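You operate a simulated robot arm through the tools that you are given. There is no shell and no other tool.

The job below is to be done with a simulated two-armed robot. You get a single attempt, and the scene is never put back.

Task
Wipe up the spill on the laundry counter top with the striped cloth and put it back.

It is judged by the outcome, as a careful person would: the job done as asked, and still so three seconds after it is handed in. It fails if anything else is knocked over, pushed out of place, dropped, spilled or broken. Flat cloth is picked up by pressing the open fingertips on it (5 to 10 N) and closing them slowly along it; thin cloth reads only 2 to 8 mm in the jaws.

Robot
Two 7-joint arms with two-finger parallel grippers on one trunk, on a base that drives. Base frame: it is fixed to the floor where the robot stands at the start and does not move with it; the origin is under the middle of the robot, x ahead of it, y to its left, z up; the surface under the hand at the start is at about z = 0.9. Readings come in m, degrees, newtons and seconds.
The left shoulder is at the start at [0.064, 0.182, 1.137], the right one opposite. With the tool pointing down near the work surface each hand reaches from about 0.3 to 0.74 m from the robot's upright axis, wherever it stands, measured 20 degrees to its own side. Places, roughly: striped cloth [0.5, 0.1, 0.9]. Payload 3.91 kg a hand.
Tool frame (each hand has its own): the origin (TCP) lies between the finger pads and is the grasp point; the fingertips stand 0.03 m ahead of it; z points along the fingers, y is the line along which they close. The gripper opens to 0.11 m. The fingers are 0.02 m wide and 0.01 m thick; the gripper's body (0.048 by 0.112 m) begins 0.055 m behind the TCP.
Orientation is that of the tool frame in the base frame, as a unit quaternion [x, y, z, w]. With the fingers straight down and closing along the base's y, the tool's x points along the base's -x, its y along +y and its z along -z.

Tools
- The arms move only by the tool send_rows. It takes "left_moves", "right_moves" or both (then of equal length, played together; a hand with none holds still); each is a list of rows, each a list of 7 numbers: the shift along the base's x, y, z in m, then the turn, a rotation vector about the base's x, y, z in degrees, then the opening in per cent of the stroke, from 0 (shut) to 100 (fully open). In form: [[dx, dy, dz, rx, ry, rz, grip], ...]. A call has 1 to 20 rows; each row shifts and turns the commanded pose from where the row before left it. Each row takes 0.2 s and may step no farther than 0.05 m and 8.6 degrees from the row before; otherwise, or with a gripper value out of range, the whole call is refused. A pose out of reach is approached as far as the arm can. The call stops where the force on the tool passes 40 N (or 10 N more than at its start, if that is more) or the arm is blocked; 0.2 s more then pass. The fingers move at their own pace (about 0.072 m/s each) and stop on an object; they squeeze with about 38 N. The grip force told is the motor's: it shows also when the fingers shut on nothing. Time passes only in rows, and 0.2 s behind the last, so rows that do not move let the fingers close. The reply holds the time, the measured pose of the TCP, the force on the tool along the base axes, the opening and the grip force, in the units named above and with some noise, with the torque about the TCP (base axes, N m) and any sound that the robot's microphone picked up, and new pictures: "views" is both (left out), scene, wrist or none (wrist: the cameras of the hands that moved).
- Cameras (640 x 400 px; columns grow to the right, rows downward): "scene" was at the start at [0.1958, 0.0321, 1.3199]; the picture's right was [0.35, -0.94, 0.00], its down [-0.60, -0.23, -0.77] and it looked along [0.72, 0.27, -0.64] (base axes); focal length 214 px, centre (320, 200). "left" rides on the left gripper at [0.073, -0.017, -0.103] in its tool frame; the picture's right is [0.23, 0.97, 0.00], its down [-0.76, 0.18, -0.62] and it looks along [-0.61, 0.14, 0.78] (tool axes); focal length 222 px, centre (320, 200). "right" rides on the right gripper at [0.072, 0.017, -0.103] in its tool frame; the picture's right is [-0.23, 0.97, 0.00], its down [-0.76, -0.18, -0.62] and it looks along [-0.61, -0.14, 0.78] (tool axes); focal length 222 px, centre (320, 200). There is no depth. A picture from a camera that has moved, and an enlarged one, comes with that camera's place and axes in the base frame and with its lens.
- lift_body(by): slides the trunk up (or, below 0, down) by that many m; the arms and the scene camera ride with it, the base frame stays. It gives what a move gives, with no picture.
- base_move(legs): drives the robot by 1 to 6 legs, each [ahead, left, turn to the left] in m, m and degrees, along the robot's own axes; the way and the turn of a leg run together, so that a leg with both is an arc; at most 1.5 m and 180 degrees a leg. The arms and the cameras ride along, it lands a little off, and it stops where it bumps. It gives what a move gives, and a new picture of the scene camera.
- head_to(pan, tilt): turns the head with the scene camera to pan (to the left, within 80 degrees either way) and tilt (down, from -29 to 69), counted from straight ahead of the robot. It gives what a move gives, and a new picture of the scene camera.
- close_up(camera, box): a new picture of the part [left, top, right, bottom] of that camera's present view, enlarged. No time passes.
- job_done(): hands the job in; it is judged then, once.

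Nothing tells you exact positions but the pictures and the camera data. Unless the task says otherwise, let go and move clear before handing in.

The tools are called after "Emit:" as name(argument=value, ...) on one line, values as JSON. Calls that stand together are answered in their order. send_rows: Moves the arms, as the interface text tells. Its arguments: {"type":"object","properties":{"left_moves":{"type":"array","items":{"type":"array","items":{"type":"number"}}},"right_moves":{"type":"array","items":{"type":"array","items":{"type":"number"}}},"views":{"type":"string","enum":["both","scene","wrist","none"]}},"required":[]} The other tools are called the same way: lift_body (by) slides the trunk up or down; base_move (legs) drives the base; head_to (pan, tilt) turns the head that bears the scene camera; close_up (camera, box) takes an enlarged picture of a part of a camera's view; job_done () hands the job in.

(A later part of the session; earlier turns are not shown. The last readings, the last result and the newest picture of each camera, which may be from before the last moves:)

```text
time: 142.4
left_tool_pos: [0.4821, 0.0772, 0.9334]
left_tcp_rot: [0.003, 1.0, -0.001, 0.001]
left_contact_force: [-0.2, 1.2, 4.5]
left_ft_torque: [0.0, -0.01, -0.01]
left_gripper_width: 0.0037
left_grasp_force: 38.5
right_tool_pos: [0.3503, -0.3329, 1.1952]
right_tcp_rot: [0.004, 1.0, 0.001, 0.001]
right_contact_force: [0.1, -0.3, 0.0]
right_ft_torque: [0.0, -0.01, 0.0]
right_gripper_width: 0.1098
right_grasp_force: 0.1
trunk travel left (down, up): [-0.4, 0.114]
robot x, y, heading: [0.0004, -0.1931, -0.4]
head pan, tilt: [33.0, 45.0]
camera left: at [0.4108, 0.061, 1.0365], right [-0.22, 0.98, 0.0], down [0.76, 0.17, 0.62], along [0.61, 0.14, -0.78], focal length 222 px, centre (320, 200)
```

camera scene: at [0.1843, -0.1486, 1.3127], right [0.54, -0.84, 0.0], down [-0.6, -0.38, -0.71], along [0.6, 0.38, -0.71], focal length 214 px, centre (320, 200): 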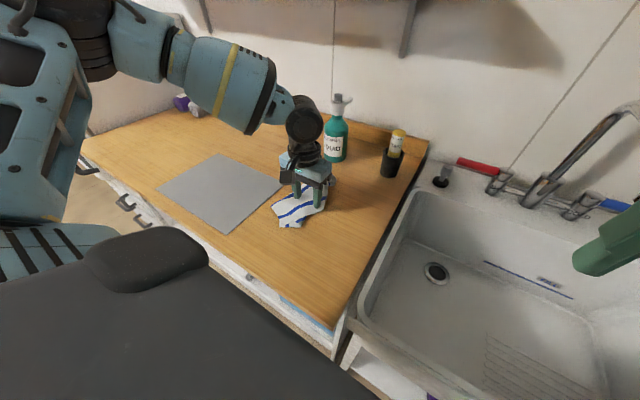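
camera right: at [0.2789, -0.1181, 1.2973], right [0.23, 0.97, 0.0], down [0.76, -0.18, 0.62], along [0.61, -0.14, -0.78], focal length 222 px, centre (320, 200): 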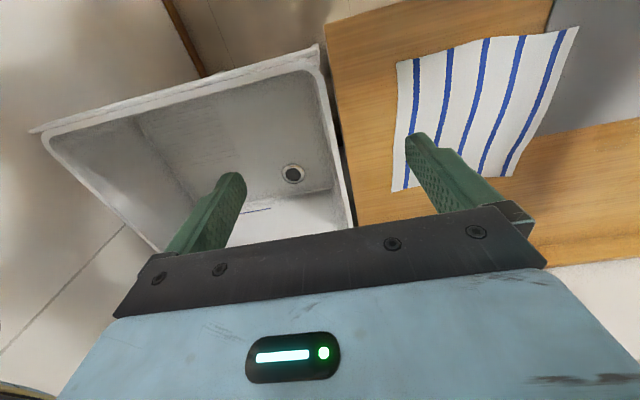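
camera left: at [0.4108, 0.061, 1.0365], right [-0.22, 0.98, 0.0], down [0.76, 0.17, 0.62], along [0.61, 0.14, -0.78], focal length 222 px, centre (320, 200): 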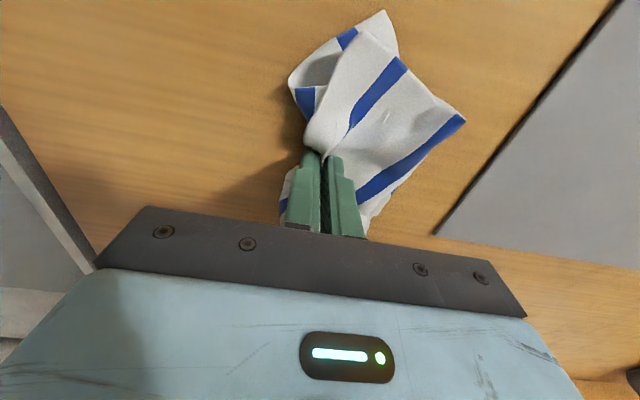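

Pinched at 3.7 mm. I'll lift about 13 cm and see how the flap hangs.

Emit:
send_rows(left_moves=[[0, 0, 0.03, 0, 0, 0, 0], [0, -0.01, 0.04, 0, 0, 0, 0], [0, -0.015, 0.04, 0, 0, 0, 0], [0, -0.015, 0.03, 0, 0, 0, 0], [0, 0, 0, 0, 0, 0, 0], [0, 0, 0, 0, 0, 0, 0]], views="both")

Emit:
close_up(camera="scene", box=[200, 100, 400, 225])

```text
time: 143.8
left_tool_pos: [0.4855, 0.0365, 1.0739]
left_tcp_rot: [0.004, 1.0, -0.001, 0.0]
left_contact_force: [0.0, -0.4, -0.1]
left_ft_torque: [0.02, -0.03, 0.02]
left_gripper_width: 0.0034
left_grasp_force: 38.4
right_tool_pos: [0.3506, -0.333, 1.1941]
right_tcp_rot: [0.005, 1.0, 0.001, 0.0]
right_contact_force: [-1.0, -0.3, -0.3]
right_ft_torque: [0.02, -0.02, 0.03]
right_gripper_width: 0.1098
right_grasp_force: 0.2
trunk travel left (down, up): [-0.4, 0.114]
robot x, y, heading: [0.0015, -0.1944, -0.6]
head pan, tilt: [33.0, 45.0]
camera scene: at [0.1842, -0.1488, 1.3127], right [0.54, -0.84, 0.0], down [-0.6, -0.38, -0.71], along [0.6, 0.38, -0.71], focal length 214 px, centre (320, 200)
camera left: at [0.413, 0.0202, 1.1775], right [-0.22, 0.98, 0.0], down [0.76, 0.17, 0.62], along [0.61, 0.14, -0.78], focal length 222 px, centre (320, 200)
```

scene: 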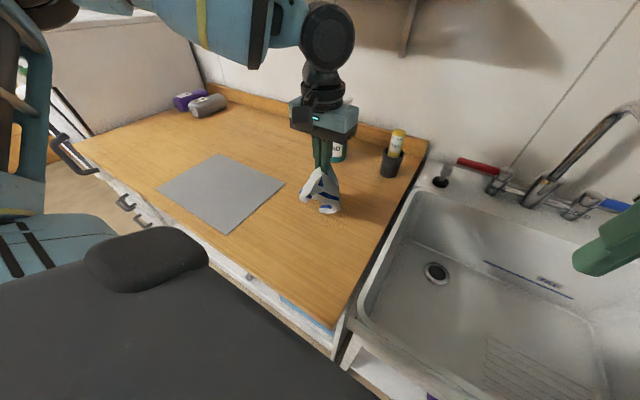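
left: 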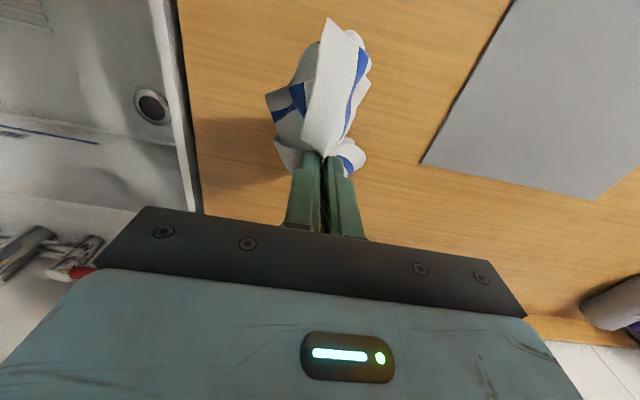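

```text
3.20 times, centred on (300, 162) of scene
camera zoom: at [0.1842, -0.1488, 1.3127], right [0.54, -0.84, 0.0], down [-0.6, -0.38, -0.71], along [0.6, 0.38, -0.71], focal length 686 px, centre (384, 320)
```

zoom: 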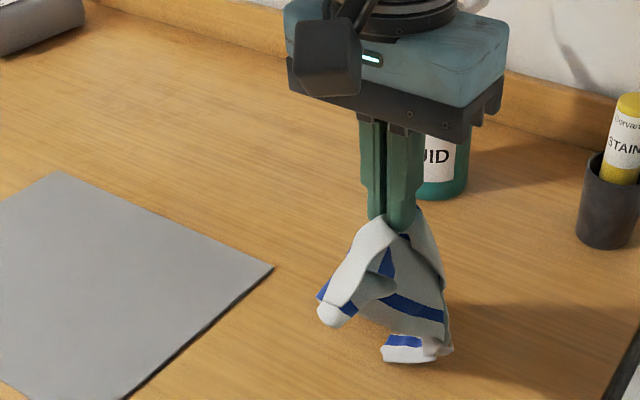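

The cloth came up bundled rather than unfolding. I'll lift it higher and let it hang to see its corners.

Emit:
send_rows(left_moves=[[-0.02, 0.02, 0.04, 0, 0, 0, 0], [-0.02, 0.02, 0.04, 0, 0, 0, 0], [-0.02, 0.02, 0.04, 0, 0, 0, 0], [-0.02, 0.0, 0.02, 0, 0, 0, 0], [0, 0, 0, 0, 0, 0, 0], [0, 0, 0, 0, 0, 0, 0]], views="both")

Emit:
close_up(camera="scene", box=[140, 60, 400, 222])

Emit:
close_up(camera="left", box=[200, 0, 480, 175])

```text
time: 145.2
left_tool_pos: [0.4018, 0.0978, 1.213]
left_tcp_rot: [0.004, 1.0, -0.001, 0.0]
left_contact_force: [-0.1, 0.3, 0.0]
left_ft_torque: [0.03, 0.01, 0.02]
left_gripper_width: 0.0037
left_grasp_force: 38.1
right_tool_pos: [0.3508, -0.3326, 1.1948]
right_tcp_rot: [0.005, 1.0, 0.0, 0.0]
right_contact_force: [-0.3, -0.3, 0.6]
right_ft_torque: [0.01, -0.01, -0.01]
right_gripper_width: 0.1101
right_grasp_force: 0.1
trunk travel left (down, up): [-0.4, 0.114]
robot x, y, heading: [-0.0008, -0.1934, -0.5]
head pan, tilt: [33.0, 45.0]
camera scene: at [0.1841, -0.1487, 1.3127], right [0.54, -0.84, 0.0], down [-0.6, -0.38, -0.71], along [0.6, 0.38, -0.71], focal length 214 px, centre (320, 200)
camera left: at [0.3297, 0.0817, 1.3158], right [-0.22, 0.98, 0.0], down [0.76, 0.17, 0.62], along [0.61, 0.14, -0.78], focal length 222 px, centre (320, 200)
```

scene: 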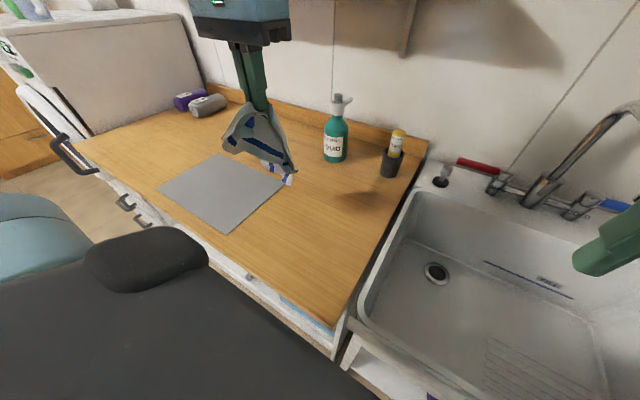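
left: 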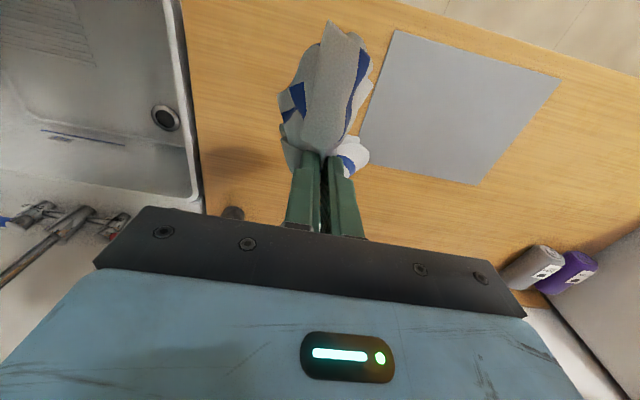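

```text
2.46 times, centred on (270, 141) of scene
camera zoom: at [0.1841, -0.1487, 1.3127], right [0.54, -0.84, 0.0], down [-0.6, -0.38, -0.71], along [0.6, 0.38, -0.71], focal length 528 px, centre (443, 345)
```

zoom: 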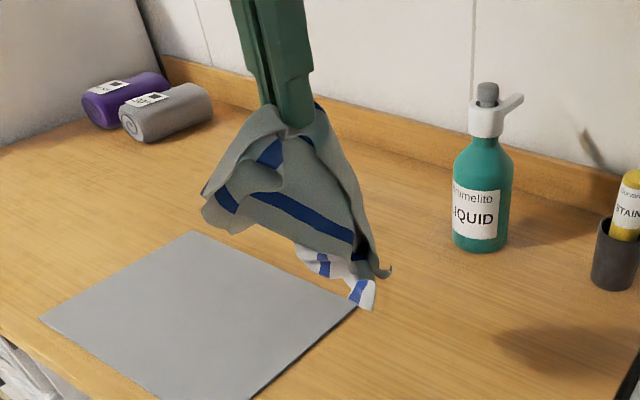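

```text
2.29 times, centred on (340, 88) of left
camera zoom: at [0.3297, 0.0817, 1.3158], right [-0.22, 0.98, 0.0], down [0.76, 0.17, 0.62], along [0.61, 0.14, -0.78], focal length 508 px, centre (274, 457)
```

zoom: 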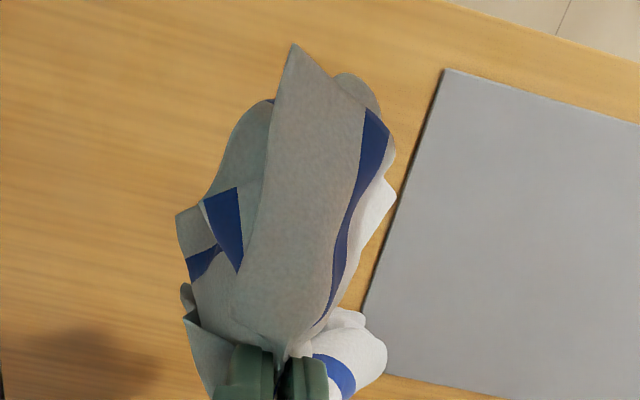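

I'll lower it straight down over the original centre, about (0.49, 0.10), so the edges splay out, then release and reassess.

Emit:
send_rows(left_moves=[[0.03, 0, -0.02, 0, 0, 0, 0], [0.03, 0, -0.03, 0, 0, 0, 0], [0.028, 0, -0.03, 0, 0, 0, 0], [0, 0, -0.03, 0, 0, 0, 0], [0, 0, -0.03, 0, 0, 0, 0], [0, 0, -0.03, 0, 0, 0, 0], [0, 0, -0.03, 0, 0, 0, 0], [0, 0, -0.03, 0, 0, 0, 0], [0, 0, -0.02, 0, 0, 0, 0], [0, 0, -0.015, 0, 0, 0, 0], [0, 0, 0, 0, 0, 0, 0]], views="both")

Emit:
close_up(camera="scene", box=[200, 120, 400, 245])

```text
time: 147.6
left_tool_pos: [0.4911, 0.0974, 0.9466]
left_tcp_rot: [0.003, 1.0, 0.0, -0.001]
left_contact_force: [-0.2, 0.5, 1.2]
left_ft_torque: [0.02, -0.03, 0.0]
left_gripper_width: 0.0034
left_grasp_force: 37.9
right_tool_pos: [0.3506, -0.3319, 1.1944]
right_tcp_rot: [0.005, 1.0, 0.0, 0.0]
right_contact_force: [0.1, 0.1, 0.2]
right_ft_torque: [-0.01, 0.03, -0.01]
right_gripper_width: 0.11
right_grasp_force: 0.1
trunk travel left (down, up): [-0.4, 0.114]
robot x, y, heading: [0.0011, -0.1928, -0.3]
head pan, tilt: [33.0, 45.0]
camera scene: at [0.1841, -0.1487, 1.3127], right [0.54, -0.84, 0.0], down [-0.6, -0.38, -0.71], along [0.6, 0.38, -0.71], focal length 214 px, centre (320, 200)
camera left: at [0.4181, 0.0815, 1.0509], right [-0.22, 0.98, 0.0], down [0.76, 0.17, 0.62], along [0.61, 0.14, -0.78], focal length 222 px, centre (320, 200)
```

scene: 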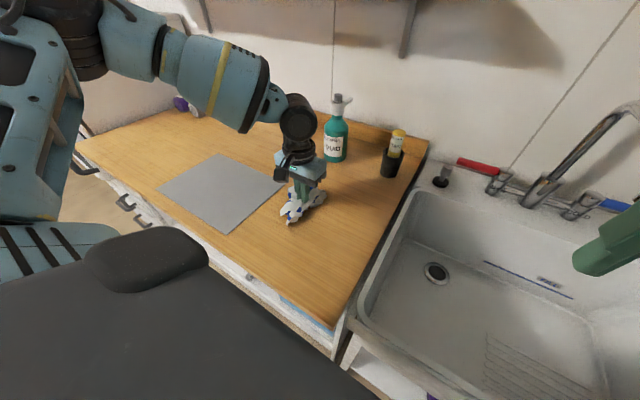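
left: 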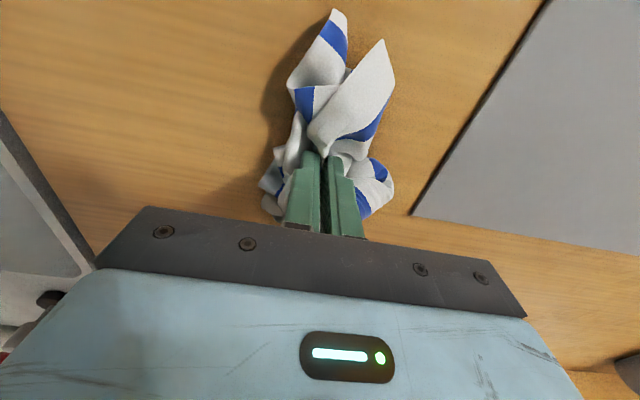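

```text
3.20 times, centred on (300, 182) of scene
camera zoom: at [0.1841, -0.1487, 1.3127], right [0.54, -0.84, 0.0], down [-0.6, -0.38, -0.71], along [0.6, 0.38, -0.71], focal length 686 px, centre (384, 256)
```

zoom: 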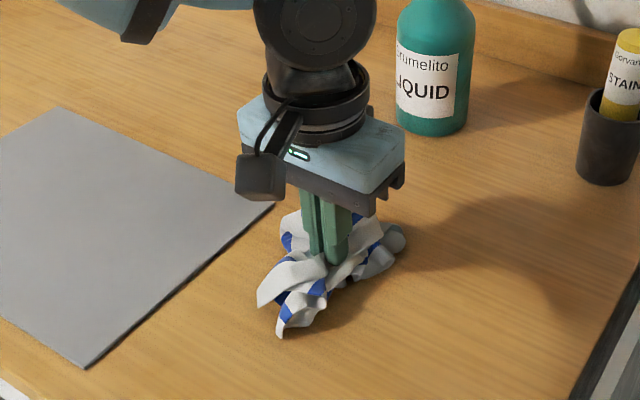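

I'll release it here and then straighten it by pulling the corners out one at a time toward their original places.

Emit:
send_rows(left_moves=[[0, 0, -0.004, 0, 0, 0, 0], [0, 0, 0, 0, 0, 0, 20], [0, 0, 0, 0, 0, 0, 40], [0, 0, 0, 0, 0, 0, 55], [0, 0, 0.03, 0, 0, 0, 55], [0, 0, 0.04, 0, 0, 0, 55], [0, 0.01, 0.04, 0, 0, 0, 55], [-0.02, 0.03, 0.03, 0, 0, 0, 55], [-0.02, 0.03, 0.02, 0, 0, 0, 55], [-0.02, 0.03, 0.01, 0, 0, 0, 55], [0, 0, 0, 0, 0, 0, 55]], views="both")

Emit:
close_up(camera="scene", box=[230, 150, 370, 237])

Emit:
close_up(camera="left", box=[60, 0, 340, 175])

```text
time: 150.0
left_tool_pos: [0.4306, 0.1965, 1.1143]
left_tcp_rot: [0.004, 1.0, 0.0, 0.0]
left_contact_force: [0.0, -0.6, 0.3]
left_ft_torque: [0.04, 0.04, -0.02]
left_gripper_width: 0.0608
left_grasp_force: 0.0
right_tool_pos: [0.3516, -0.3328, 1.193]
right_tcp_rot: [0.005, 1.0, 0.0, 0.0]
right_contact_force: [-0.1, -0.5, -0.1]
right_ft_torque: [0.03, 0.0, 0.01]
right_gripper_width: 0.1099
right_grasp_force: 0.0
trunk travel left (down, up): [-0.4, 0.114]
robot x, y, heading: [-0.0006, -0.1925, -0.7]
head pan, tilt: [33.0, 45.0]
camera scene: at [0.1848, -0.1493, 1.3126], right [0.54, -0.84, 0.0], down [-0.6, -0.38, -0.71], along [0.6, 0.38, -0.71], focal length 214 px, centre (320, 200)
camera left: at [0.3581, 0.1803, 1.2179], right [-0.22, 0.98, 0.0], down [0.76, 0.17, 0.62], along [0.61, 0.14, -0.78], focal length 222 px, centre (320, 200)
```

scene: 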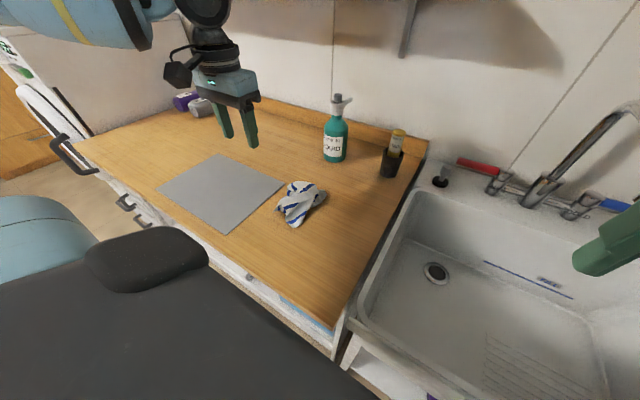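
left: 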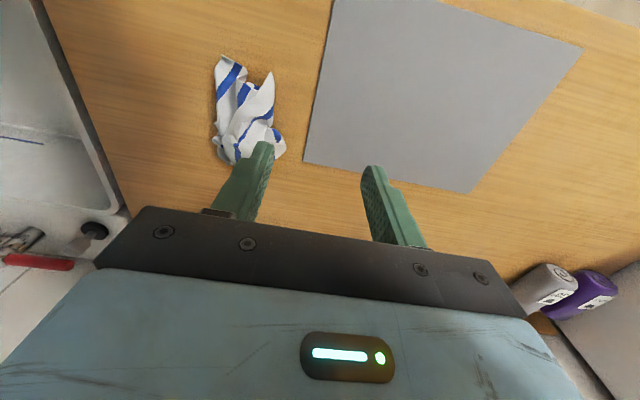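

```text
4.57 times, centred on (300, 194) of scene
camera zoom: at [0.1848, -0.1493, 1.3126], right [0.54, -0.84, 0.0], down [-0.6, -0.38, -0.71], along [0.6, 0.38, -0.71], focal length 980 px, centre (411, 230)
```

zoom: 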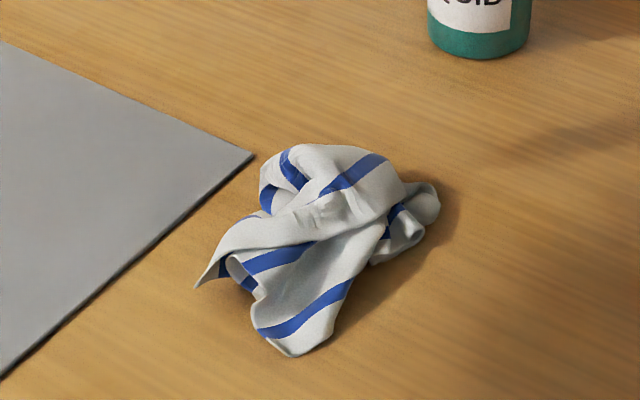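

```text
2.29 times, centred on (200, 88) of left
camera zoom: at [0.3581, 0.1803, 1.2179], right [-0.22, 0.98, 0.0], down [0.76, 0.17, 0.62], along [0.61, 0.14, -0.78], focal length 508 px, centre (594, 457)
```

zoom: 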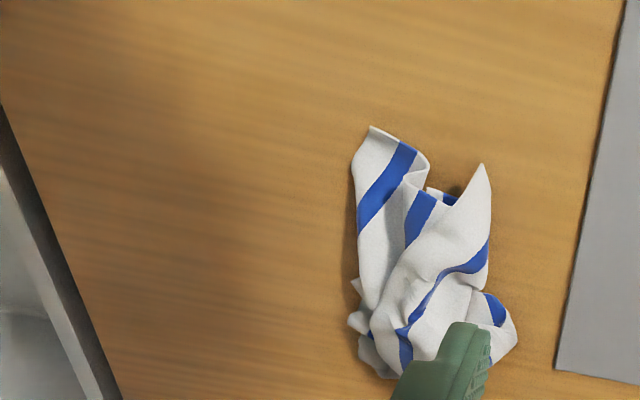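

Two near corners stick out: B at about (0.416, 0.136), raised 2 cm, and A at about (0.417, 0.076). I'll pinch B first and pull it toward the near-left place.

Emit:
send_rows(left_moves=[[-0.002, -0.03, -0.035, 0, 0, 0, 40], [-0.002, -0.03, -0.035, 0, 0, 0, 36], [0, 0, -0.045, 0, 0, 0, 36], [0, 0, -0.035, 0, 0, 0, 36], [0, 0, 0, 0, 0, 0, 36]], views="wrist")

Emit:
close_up(camera="left", box=[200, 60, 440, 210])

```text
time: 151.2
left_tool_pos: [0.4268, 0.1358, 0.9628]
left_tcp_rot: [0.004, 1.0, -0.001, 0.001]
left_contact_force: [-0.1, -0.1, 1.1]
left_ft_torque: [0.03, 0.02, 0.01]
left_gripper_width: 0.0397
left_grasp_force: 0.2
right_tool_pos: [0.3508, -0.334, 1.194]
right_tcp_rot: [0.005, 1.0, 0.0, 0.001]
right_contact_force: [0.8, 0.1, 0.2]
right_ft_torque: [-0.03, 0.03, 0.01]
right_gripper_width: 0.1102
right_grasp_force: 0.0
trunk travel left (down, up): [-0.4, 0.114]
robot x, y, heading: [0.0011, -0.1963, -0.5]
head pan, tilt: [33.0, 45.0]
camera left: at [0.3544, 0.1205, 1.0671], right [-0.22, 0.98, 0.0], down [0.76, 0.17, 0.62], along [0.61, 0.14, -0.78], focal length 222 px, centre (320, 200)
```

left: 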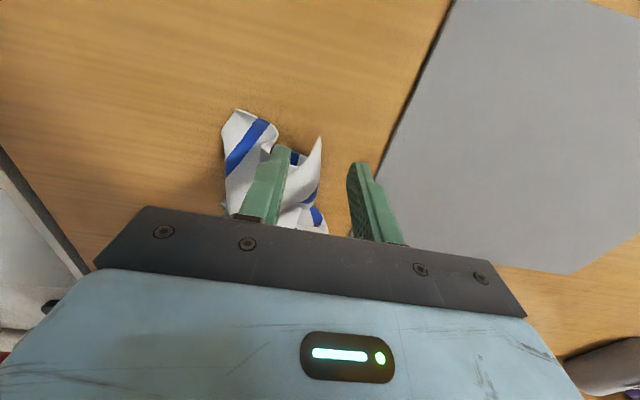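

```text
2.67 times, centred on (320, 135) of left
camera zoom: at [0.3544, 0.1205, 1.0671], right [-0.22, 0.98, 0.0], down [0.76, 0.17, 0.62], along [0.61, 0.14, -0.78], focal length 592 px, centre (320, 373)
```

zoom: 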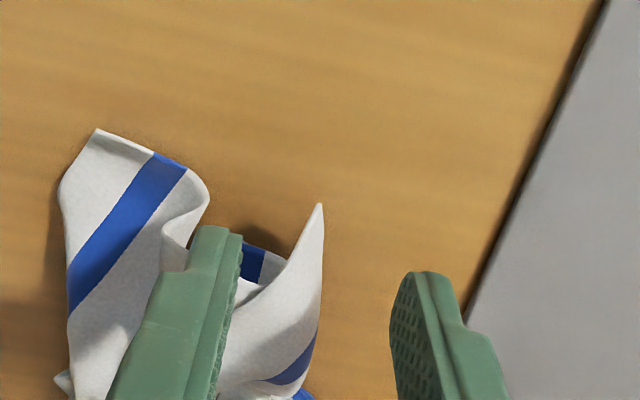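

Emit:
send_rows(left_moves=[[0, 0, -0.015, 0, 0, 0, 36], [0, 0, -0.01, 0, 0, 0, 36], [0, 0, 0, 0, 0, 0, 28], [0, 0, 0, 0, 0, 0, 20], [0, 0, 0, 0, 0, 0, 12], [0, 0, 0, 0, 0, 0, 4], [0, 0, 0, 0, 0, 0, 0], [0, 0, 0, 0, 0, 0, 0]], views="wrist")

Emit:
close_up(camera="left", box=[200, 60, 440, 210])

```text
time: 153.0
left_tool_pos: [0.4282, 0.1361, 0.9385]
left_tcp_rot: [0.004, 1.0, 0.0, 0.0]
left_contact_force: [-0.6, -0.1, -0.6]
left_ft_torque: [0.01, 0.03, -0.01]
left_gripper_width: 0.0022
left_grasp_force: 37.9
right_tool_pos: [0.3508, -0.3326, 1.1949]
right_tcp_rot: [0.005, 1.0, 0.0, 0.0]
right_contact_force: [0.0, -0.2, 0.1]
right_ft_torque: [0.03, -0.01, -0.03]
right_gripper_width: 0.1098
right_grasp_force: 0.1
trunk travel left (down, up): [-0.4, 0.114]
robot x, y, heading: [-0.0036, -0.1935, -0.4]
head pan, tilt: [33.0, 45.0]
camera left: at [0.3548, 0.12, 1.0419], right [-0.22, 0.98, 0.0], down [0.76, 0.17, 0.62], along [0.61, 0.14, -0.78], focal length 222 px, centre (320, 200)
```

left: 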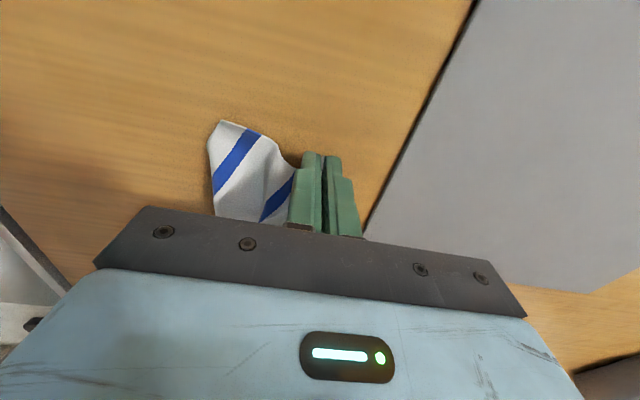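

```text
2.67 times, centred on (320, 135) of left
camera zoom: at [0.3548, 0.12, 1.0419], right [-0.22, 0.98, 0.0], down [0.76, 0.17, 0.62], along [0.61, 0.14, -0.78], focal length 592 px, centre (320, 373)
```

zoom: 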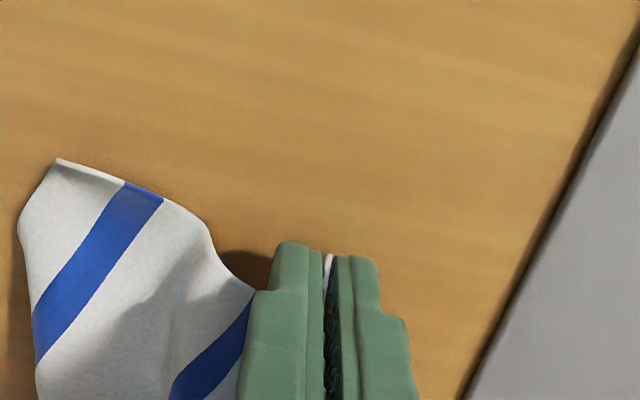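

Corner B is pinched. I'll lift it high so the whole cloth hangs from that corner and untangles, then lay it diagonally across its place.

Emit:
send_rows(left_moves=[[-0.005, -0.01, 0.04, 0, 0, 0, 0], [-0.005, -0.01, 0.045, 0, 0, 0, 0], [-0.01, -0.01, 0.045, 0, 0, 0, 0], [-0.01, -0.015, 0.045, 0, 0, 0, 0], [-0.01, -0.015, 0.045, 0, 0, 0, 0], [-0.005, -0.02, 0.04, 0, 0, 0, 0], [0, 0, 0, 0, 0, 0, 0]], views="none")

Emit:
lift_body(by=0.1)

Emit:
send_rows(left_moves=[[0, 0, 0, 0, 0, 0, 0], [0, 0, 0, 0, 0, 0, 0]], views="both")

Emit:
close_up(camera="left", box=[200, 0, 480, 175])

```text
time: 154.6
left_tool_pos: [0.3818, 0.0582, 1.2004]
left_tcp_rot: [0.004, 1.0, -0.001, 0.0]
left_contact_force: [1.2, -0.4, 0.0]
left_ft_torque: [-0.03, 0.01, -0.01]
left_gripper_width: 0.002
left_grasp_force: 37.8
right_tool_pos: [0.3512, -0.3331, 1.1941]
right_tcp_rot: [0.006, 1.0, 0.0, 0.0]
right_contact_force: [-0.9, 0.6, -0.1]
right_ft_torque: [-0.02, 0.02, 0.01]
right_gripper_width: 0.1098
right_grasp_force: 0.1
trunk travel left (down, up): [-0.4, 0.114]
robot x, y, heading: [0.0016, -0.1943, -0.4]
head pan, tilt: [33.0, 45.0]
```

```text
time: 155.9
left_tool_pos: [0.3833, 0.0577, 1.2971]
left_tcp_rot: [0.004, 1.0, -0.001, -0.001]
left_contact_force: [0.2, 0.7, -0.7]
left_ft_torque: [-0.02, -0.02, -0.01]
left_gripper_width: 0.0018
left_grasp_force: 37.9
right_tool_pos: [0.3514, -0.3332, 1.2932]
right_tcp_rot: [0.005, 1.0, 0.0, -0.001]
right_contact_force: [0.5, 0.7, -0.8]
right_ft_torque: [0.0, 0.01, -0.04]
right_gripper_width: 0.1101
right_grasp_force: 0.0
trunk travel left (down, up): [-0.5, 0.014]
robot x, y, heading: [0.0004, -0.1909, -0.5]
head pan, tilt: [33.0, 45.0]
```

```text
time: 156.5
left_tool_pos: [0.3827, 0.0579, 1.2986]
left_tcp_rot: [0.004, 1.0, -0.001, 0.0]
left_contact_force: [0.5, 0.4, -0.8]
left_ft_torque: [0.04, 0.05, -0.04]
left_gripper_width: 0.0019
left_grasp_force: 38.0
right_tool_pos: [0.3512, -0.3326, 1.2946]
right_tcp_rot: [0.004, 1.0, 0.0, 0.0]
right_contact_force: [0.0, 0.0, 0.3]
right_ft_torque: [0.01, -0.03, 0.02]
right_gripper_width: 0.1098
right_grasp_force: 0.2
trunk travel left (down, up): [-0.5, 0.014]
robot x, y, heading: [-0.0004, -0.1969, -0.6]
head pan, tilt: [33.0, 45.0]
camera scene: at [0.1006, -0.1479, 1.4326], right [0.54, -0.84, 0.0], down [-0.6, -0.38, -0.71], along [0.6, 0.38, -0.71], focal length 214 px, centre (320, 200)
camera left: at [0.31, 0.0411, 1.4022], right [-0.22, 0.98, 0.0], down [0.76, 0.17, 0.62], along [0.61, 0.14, -0.78], focal length 222 px, centre (320, 200)
```

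scene: 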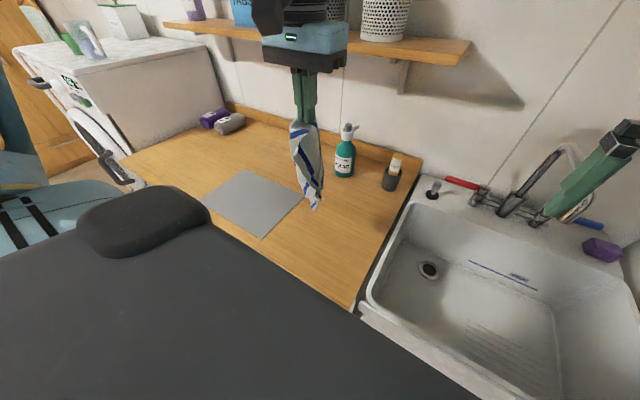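
left: 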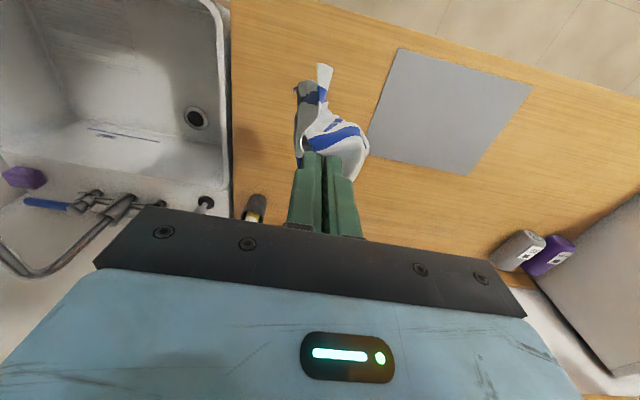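

```text
2.29 times, centred on (340, 88) of left
camera zoom: at [0.31, 0.0411, 1.4022], right [-0.22, 0.98, 0.0], down [0.76, 0.17, 0.62], along [0.61, 0.14, -0.78], focal length 508 px, centre (274, 457)
```

zoom: 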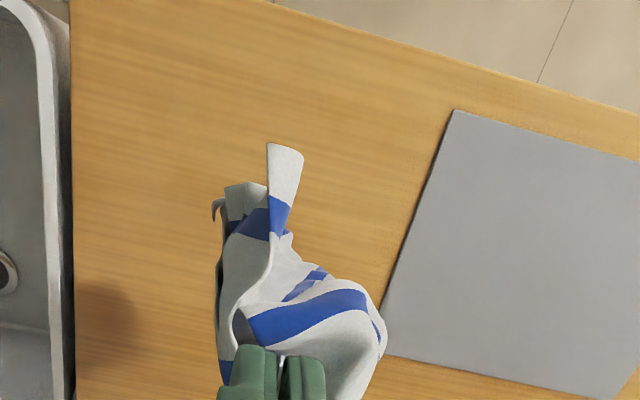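

The cloth hangs freely from one corner. I'll lay it diagonally, with the lower corner landing at the near-right place and the pinched corner going to the far-left place.

Emit:
send_rows(left_moves=[[-0.012, -0.034, -0.005, 0, 0, 0, 0], [-0.011, -0.034, -0.005, 0, 0, 0, 0], [0, 0, -0.03, 0, 0, 0, 0], [0, 0, 0, 0, 0, 0, 0], [0.0245, 0.0221, -0.032, 0, 0, 0, 0], [0.0245, 0.0221, -0.032, 0, 0, 0, 0], [0.0245, 0.0221, -0.032, 0, 0, 0, 0], [0, 0, 0, 0, 0, 0, 0]], views="scene")

```text
time: 158.3
left_tool_pos: [0.4323, 0.0541, 1.1648]
left_tcp_rot: [0.003, 1.0, 0.0, 0.0]
left_contact_force: [0.3, 0.1, 0.3]
left_ft_torque: [-0.03, -0.02, -0.02]
left_gripper_width: 0.002
left_grasp_force: 38.2
right_tool_pos: [0.3501, -0.3324, 1.2954]
right_tcp_rot: [0.005, 1.0, 0.001, 0.0]
right_contact_force: [-0.3, -0.2, -1.0]
right_ft_torque: [0.02, 0.02, 0.02]
right_gripper_width: 0.1098
right_grasp_force: 0.1
trunk travel left (down, up): [-0.5, 0.014]
robot x, y, heading: [-0.0006, -0.1926, -0.4]
head pan, tilt: [33.0, 45.0]
camera scene: at [0.0996, -0.1482, 1.4328], right [0.54, -0.84, 0.0], down [-0.6, -0.38, -0.71], along [0.6, 0.38, -0.71], focal length 214 px, centre (320, 200)
```

scene: 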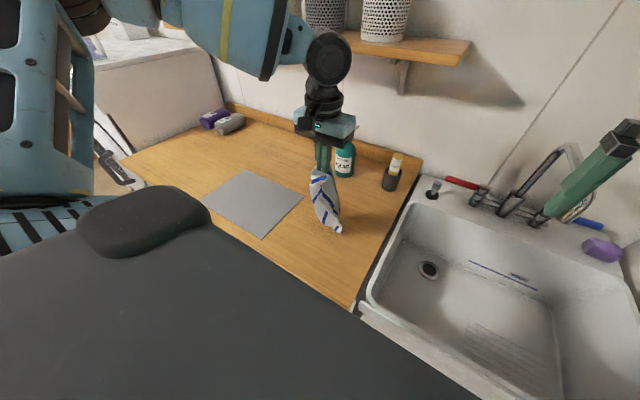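

Emit:
send_rows(left_moves=[[-0.032, -0.027, 0, 0, 0, 0, 0], [-0.03, -0.025, 0, 0, 0, 0, 0], [0, 0, 0, 0, 0, 0, 0]], views="none")

Emit:
lift_body(by=-0.1)

Emit:
send_rows(left_moves=[[0, 0, 0, 0, 0, 0, 0]], views="both")

Emit:
close_up(camera="scene", box=[200, 120, 440, 270])

```text
time: 159.1
left_tool_pos: [0.3702, 0.0038, 1.1632]
left_tcp_rot: [0.003, 1.0, -0.001, 0.0]
left_contact_force: [0.0, -0.5, 0.3]
left_ft_torque: [0.02, 0.0, 0.0]
left_gripper_width: 0.0015
left_grasp_force: 37.4
right_tool_pos: [0.351, -0.3315, 1.2944]
right_tcp_rot: [0.005, 1.0, 0.0, -0.001]
right_contact_force: [0.4, 0.4, -0.6]
right_ft_torque: [-0.01, 0.0, 0.0]
right_gripper_width: 0.1101
right_grasp_force: 0.2
trunk travel left (down, up): [-0.5, 0.014]
robot x, y, heading: [0.0009, -0.1944, -0.5]
head pan, tilt: [33.0, 45.0]
```

```text
time: 160.5
left_tool_pos: [0.3705, 0.0037, 1.0628]
left_tcp_rot: [0.003, 1.0, -0.001, 0.001]
left_contact_force: [-0.8, 0.1, 0.1]
left_ft_torque: [0.0, -0.03, 0.0]
left_gripper_width: 0.0018
left_grasp_force: 37.6
right_tool_pos: [0.35, -0.3322, 1.1956]
right_tcp_rot: [0.004, 1.0, -0.001, 0.001]
right_contact_force: [-0.3, -0.8, 0.4]
right_ft_torque: [-0.05, -0.02, 0.02]
right_gripper_width: 0.1101
right_grasp_force: 0.1
trunk travel left (down, up): [-0.4, 0.114]
robot x, y, heading: [-0.0057, -0.1947, -0.5]
head pan, tilt: [33.0, 45.0]
```

```text
time: 160.9
left_tool_pos: [0.3704, 0.0041, 1.0638]
left_tcp_rot: [0.004, 1.0, -0.001, 0.0]
left_contact_force: [0.1, 0.0, -0.3]
left_ft_torque: [0.02, 0.05, -0.04]
left_gripper_width: 0.0019
left_grasp_force: 37.9
right_tool_pos: [0.3513, -0.3332, 1.1945]
right_tcp_rot: [0.005, 1.0, 0.0, 0.001]
right_contact_force: [0.4, 0.7, 0.6]
right_ft_torque: [-0.01, 0.0, -0.03]
right_gripper_width: 0.1098
right_grasp_force: 0.0
trunk travel left (down, up): [-0.4, 0.114]
robot x, y, heading: [0.0042, -0.1951, -0.5]
head pan, tilt: [33.0, 45.0]
camera scene: at [0.1843, -0.1487, 1.3127], right [0.54, -0.84, 0.0], down [-0.6, -0.38, -0.71], along [0.6, 0.38, -0.71], focal length 214 px, centre (320, 200)
camera left: at [0.298, -0.0126, 1.1664], right [-0.22, 0.98, 0.0], down [0.76, 0.17, 0.62], along [0.61, 0.14, -0.78], focal length 222 px, centre (320, 200)
```

scene: 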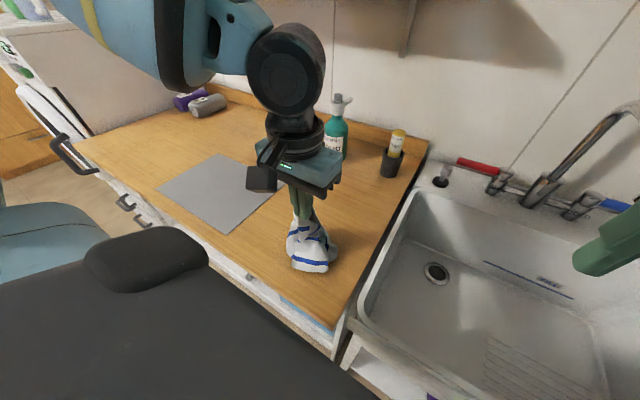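
left: 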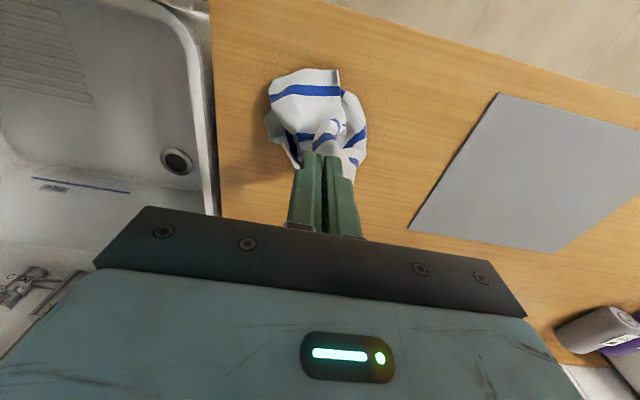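

```text
2.67 times, centred on (320, 195) of scene
camera zoom: at [0.1843, -0.1487, 1.3127], right [0.54, -0.84, 0.0], down [-0.6, -0.38, -0.71], along [0.6, 0.38, -0.71], focal length 572 px, centre (320, 213)
```

zoom: 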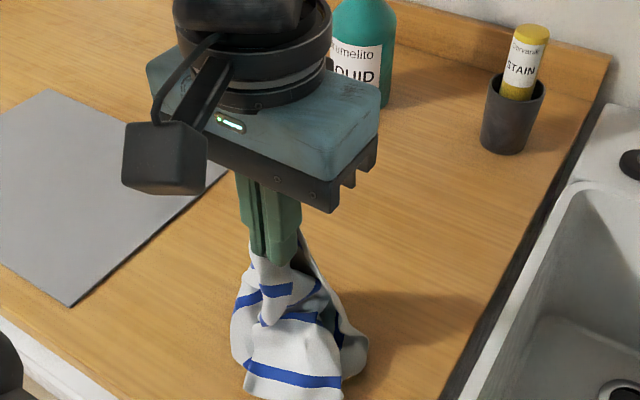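

The lower end has settled near-right and is nicely spread. Now I'll draw the pinched corner out toward the far-left place while lowering.

Emit:
send_rows(left_moves=[[0.0235, 0.0205, -0.012, 0, 0, 0, 0], [0.0235, 0.0205, -0.012, 0, 0, 0, 0], [0.0235, 0.0205, -0.012, 0, 0, 0, 0], [0.0235, 0.0205, -0.012, 0, 0, 0, 0], [0.0235, 0.0205, -0.012, 0, 0, 0, 0], [0.0235, 0.0205, -0.013, 0, 0, 0, 0], [0.0235, 0.0205, -0.013, 0, 0, 0, 0], [0.0235, 0.0205, -0.013, 0, 0, 0, 0], [0.0235, 0.0205, -0.013, 0, 0, 0, 0], [0.02, 0.018, -0.012, 0, 0, 0, 0], [0, 0, 0, 0, 0, 0, 0]], views="both")

Emit:
close_up(camera="scene", box=[210, 120, 410, 245])

```text
time: 163.3
left_tool_pos: [0.6021, 0.2036, 0.9403]
left_tcp_rot: [0.004, 1.0, -0.001, 0.0]
left_contact_force: [-0.3, 0.3, -0.3]
left_ft_torque: [-0.03, 0.05, 0.01]
left_gripper_width: 0.0016
left_grasp_force: 37.6
right_tool_pos: [0.35, -0.3338, 1.1951]
right_tcp_rot: [0.006, 1.0, 0.0, 0.001]
right_contact_force: [-0.4, -0.8, -0.6]
right_ft_torque: [0.02, -0.02, -0.03]
right_gripper_width: 0.1101
right_grasp_force: 0.0
trunk travel left (down, up): [-0.4, 0.114]
robot x, y, heading: [0.0001, -0.1893, -0.3]
head pan, tilt: [33.0, 45.0]
camera scene: at [0.1839, -0.1488, 1.3128], right [0.54, -0.84, 0.0], down [-0.6, -0.38, -0.71], along [0.6, 0.38, -0.71], focal length 214 px, centre (320, 200)
camera left: at [0.5295, 0.1884, 1.043], right [-0.22, 0.98, 0.0], down [0.76, 0.17, 0.62], along [0.61, 0.14, -0.78], focal length 222 px, centre (320, 200)
```

scene: 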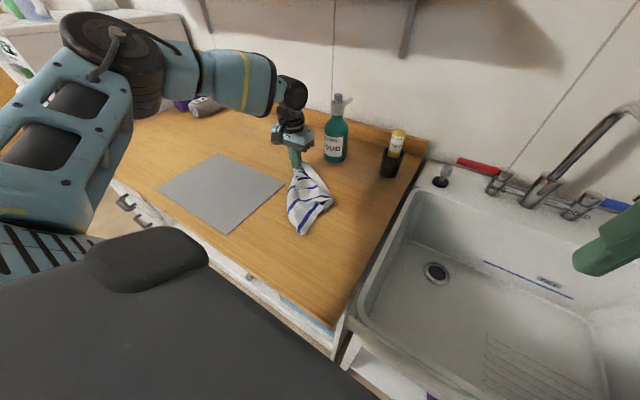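
left: 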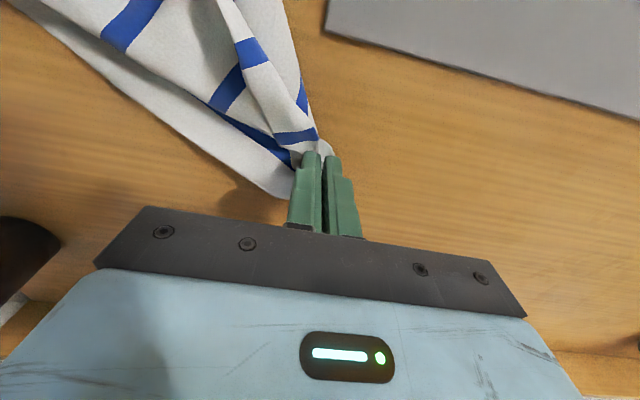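

```text
3.20 times, centred on (310, 182) of scene
camera zoom: at [0.1839, -0.1488, 1.3128], right [0.54, -0.84, 0.0], down [-0.6, -0.38, -0.71], along [0.6, 0.38, -0.71], focal length 686 px, centre (352, 256)
```

zoom: 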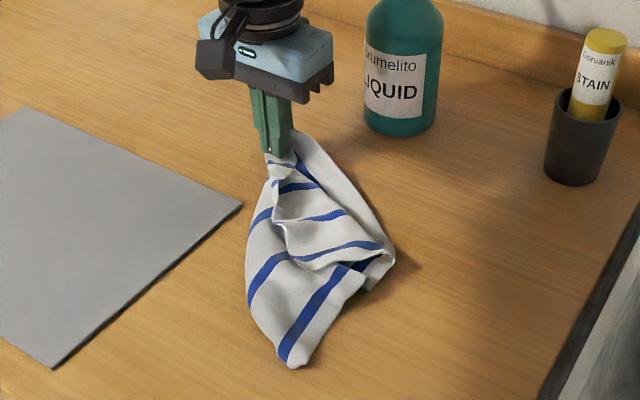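

Much better: the cloth now lies spread in a kite shape with all five stripes showing. I'll release this corner at its far-left place and look for the other corners.

Emit:
send_rows(left_moves=[[0, 0, -0.006, 0, 0, 0, 0], [0, 0, 0, 0, 0, 0, 15], [0, 0, 0, 0, 0, 0, 30], [0, 0, 0.03, 0, 0, 0, 40], [-0.01, 0, 0.04, 0, 0, 0, 40], [-0.03, 0, 0.03, 0, 0, 0, 40], [-0.04, 0.01, 0.02, 0, 0, 0, 40], [-0.04, 0.01, 0.02, 0, 0, 0, 40], [-0.03, 0.01, 0.02, 0, 0, 0, 40], [0, 0, 0, 0, 0, 0, 40]], views="both")

Emit:
close_up(camera="scene", box=[210, 120, 410, 245])

Emit:
close_up(camera="left", box=[80, 0, 400, 200])

```text
time: 165.5
left_tool_pos: [0.4526, 0.2352, 1.0922]
left_tcp_rot: [0.003, 1.0, -0.001, -0.001]
left_contact_force: [-0.2, -0.5, 0.5]
left_ft_torque: [-0.03, -0.02, -0.01]
left_gripper_width: 0.0441
left_grasp_force: 0.1
right_tool_pos: [0.3521, -0.3334, 1.1937]
right_tcp_rot: [0.005, 1.0, -0.001, 0.0]
right_contact_force: [1.0, -0.1, 0.2]
right_ft_torque: [-0.01, -0.02, -0.02]
right_gripper_width: 0.1099
right_grasp_force: 0.1
trunk travel left (down, up): [-0.4, 0.114]
robot x, y, heading: [0.0014, -0.1918, -0.4]
head pan, tilt: [33.0, 45.0]
camera scene: at [0.185, -0.1489, 1.3126], right [0.54, -0.84, 0.0], down [-0.6, -0.38, -0.71], along [0.6, 0.38, -0.71], focal length 214 px, centre (320, 200)
camera left: at [0.3808, 0.219, 1.195], right [-0.22, 0.98, 0.0], down [0.76, 0.17, 0.62], along [0.61, 0.14, -0.78], focal length 222 px, centre (320, 200)
```

scene: 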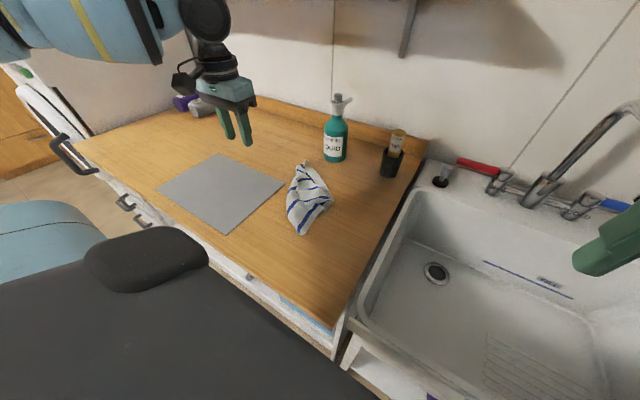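
left: 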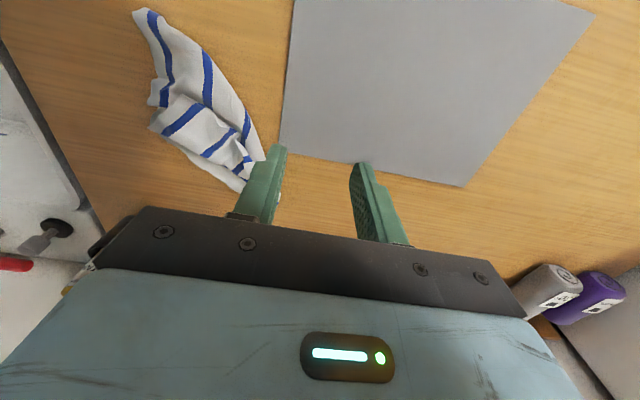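

```text
3.20 times, centred on (310, 182) of scene
camera zoom: at [0.185, -0.1489, 1.3126], right [0.54, -0.84, 0.0], down [-0.6, -0.38, -0.71], along [0.6, 0.38, -0.71], focal length 686 px, centre (352, 256)
```

zoom: 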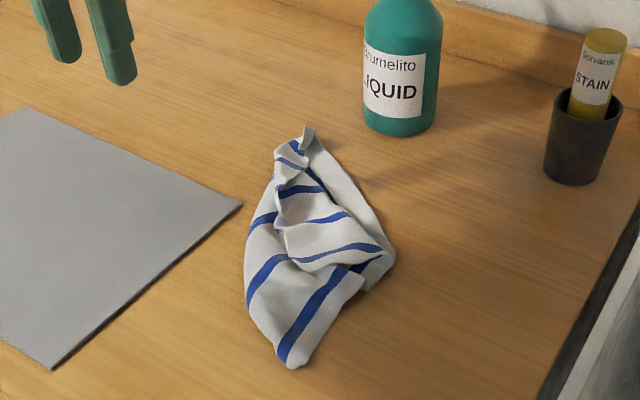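

```text
2.00 times, centred on (240, 100) of left
camera zoom: at [0.3808, 0.219, 1.195], right [-0.22, 0.98, 0.0], down [0.76, 0.17, 0.62], along [0.61, 0.14, -0.78], focal length 444 px, centre (480, 400)
```

zoom: 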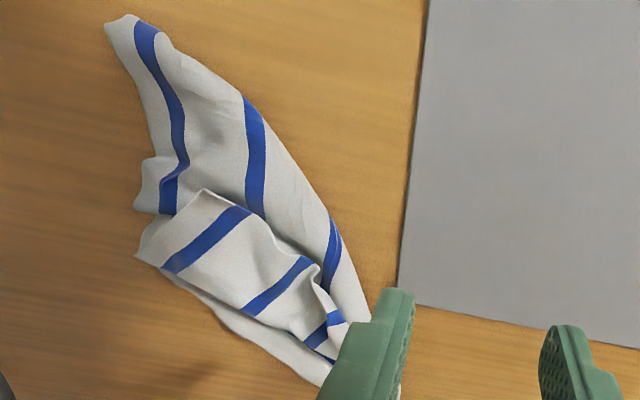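

The near corner is at about (0.41, 0.04), and the cloth is folded once along its diagonal with the top flap lying to the right. I'll pinch that top flap near (0.51, 0.06) and flip it over to the left.

Emit:
send_rows(left_moves=[[0.015, -0.04, -0.01, 0, 0, 0, 40], [0.015, -0.04, -0.01, 0, 0, 0, 40], [0.015, -0.04, -0.01, 0, 0, 0, 40], [0.012, -0.04, -0.01, 0, 0, 0, 40], [0, -0.015, -0.04, 0, 0, 0, 40], [0, 0, -0.035, 0, 0, 0, 40], [0, 0, -0.02, 0, 0, 0, 40], [0, 0, 0, 0, 0, 0, 40]], views="wrist")

Emit:
close_up(camera="left", box=[180, 20, 460, 195])

```text
time: 167.3
left_tool_pos: [0.5094, 0.0599, 0.9572]
left_tcp_rot: [0.004, 1.0, -0.001, 0.0]
left_contact_force: [-0.3, 0.9, 0.1]
left_ft_torque: [0.02, 0.01, 0.01]
left_gripper_width: 0.0439
left_grasp_force: 0.0
right_tool_pos: [0.3505, -0.333, 1.1945]
right_tcp_rot: [0.004, 1.0, 0.0, 0.001]
right_contact_force: [0.2, -0.7, 0.3]
right_ft_torque: [0.01, -0.04, -0.02]
right_gripper_width: 0.1098
right_grasp_force: 0.1
trunk travel left (down, up): [-0.4, 0.114]
robot x, y, heading: [-0.0007, -0.1917, -0.2]
head pan, tilt: [33.0, 45.0]
camera left: at [0.4363, 0.0441, 1.0607], right [-0.22, 0.98, 0.0], down [0.76, 0.17, 0.62], along [0.61, 0.14, -0.78], focal length 222 px, centre (320, 200)
```

left: 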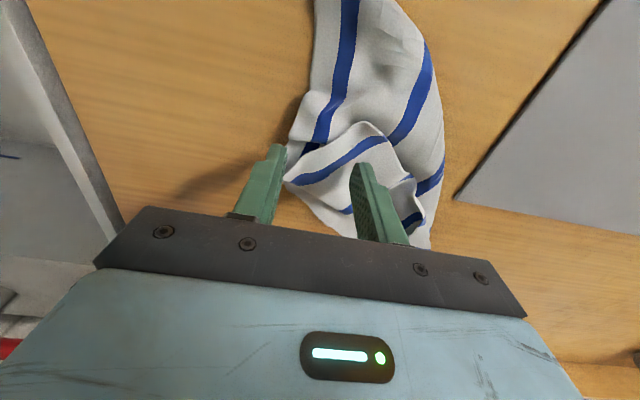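

```text
2.29 times, centred on (320, 108) of left
camera zoom: at [0.4363, 0.0441, 1.0607], right [-0.22, 0.98, 0.0], down [0.76, 0.17, 0.62], along [0.61, 0.14, -0.78], focal length 508 px, centre (320, 411)
```

zoom: 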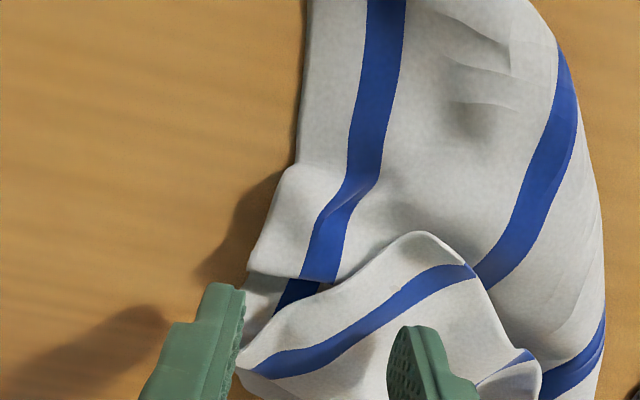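

The flap's free corner lies on top at about (0.485, 0.08). I'll pinch it there and draw it toward the near-left place.

Emit:
send_rows(left_moves=[[-0.01, 0.01, 0, 0, 0, 0, 36], [-0.009, 0.01, 0, 0, 0, 0, 34], [0, 0, -0.012, 0, 0, 0, 34], [0, 0, -0.006, 0, 0, 0, 34], [0, 0, 0, 0, 0, 0, 34]], views="wrist")

Emit:
close_up(camera="left", box=[180, 40, 460, 215])

```text
time: 168.5
left_tool_pos: [0.4899, 0.0811, 0.9403]
left_tcp_rot: [0.003, 1.0, -0.002, -0.001]
left_contact_force: [-0.3, 0.2, 0.7]
left_ft_torque: [-0.01, -0.01, -0.03]
left_gripper_width: 0.0373
left_grasp_force: 0.0
right_tool_pos: [0.3513, -0.3312, 1.1945]
right_tcp_rot: [0.005, 1.0, 0.0, 0.0]
right_contact_force: [0.3, -0.2, 0.3]
right_ft_torque: [0.02, -0.02, 0.01]
right_gripper_width: 0.1098
right_grasp_force: 0.0
trunk travel left (down, up): [-0.4, 0.114]
robot x, y, heading: [0.001, -0.1938, -0.4]
head pan, tilt: [33.0, 45.0]
camera left: at [0.4175, 0.0646, 1.0431], right [-0.22, 0.98, 0.0], down [0.76, 0.17, 0.62], along [0.61, 0.14, -0.78], focal length 222 px, centre (320, 200)
```

left: 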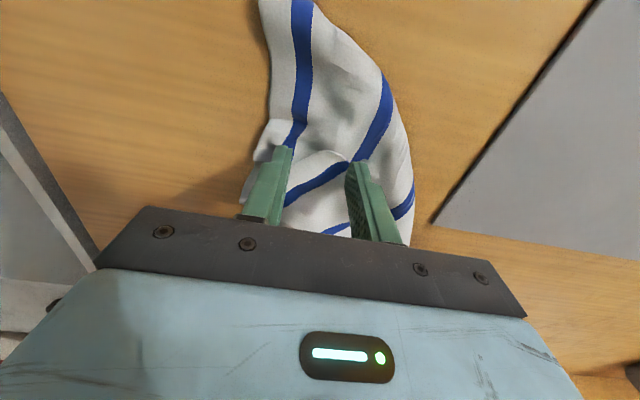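

```text
2.29 times, centred on (320, 128) of left
camera zoom: at [0.4175, 0.0646, 1.0431], right [-0.22, 0.98, 0.0], down [0.76, 0.17, 0.62], along [0.61, 0.14, -0.78], focal length 508 px, centre (320, 366)
```

zoom: 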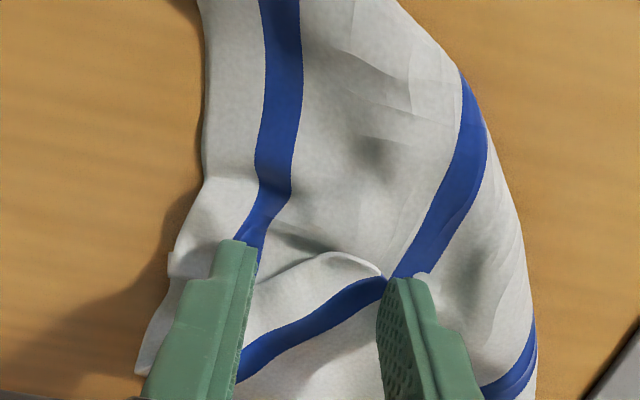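

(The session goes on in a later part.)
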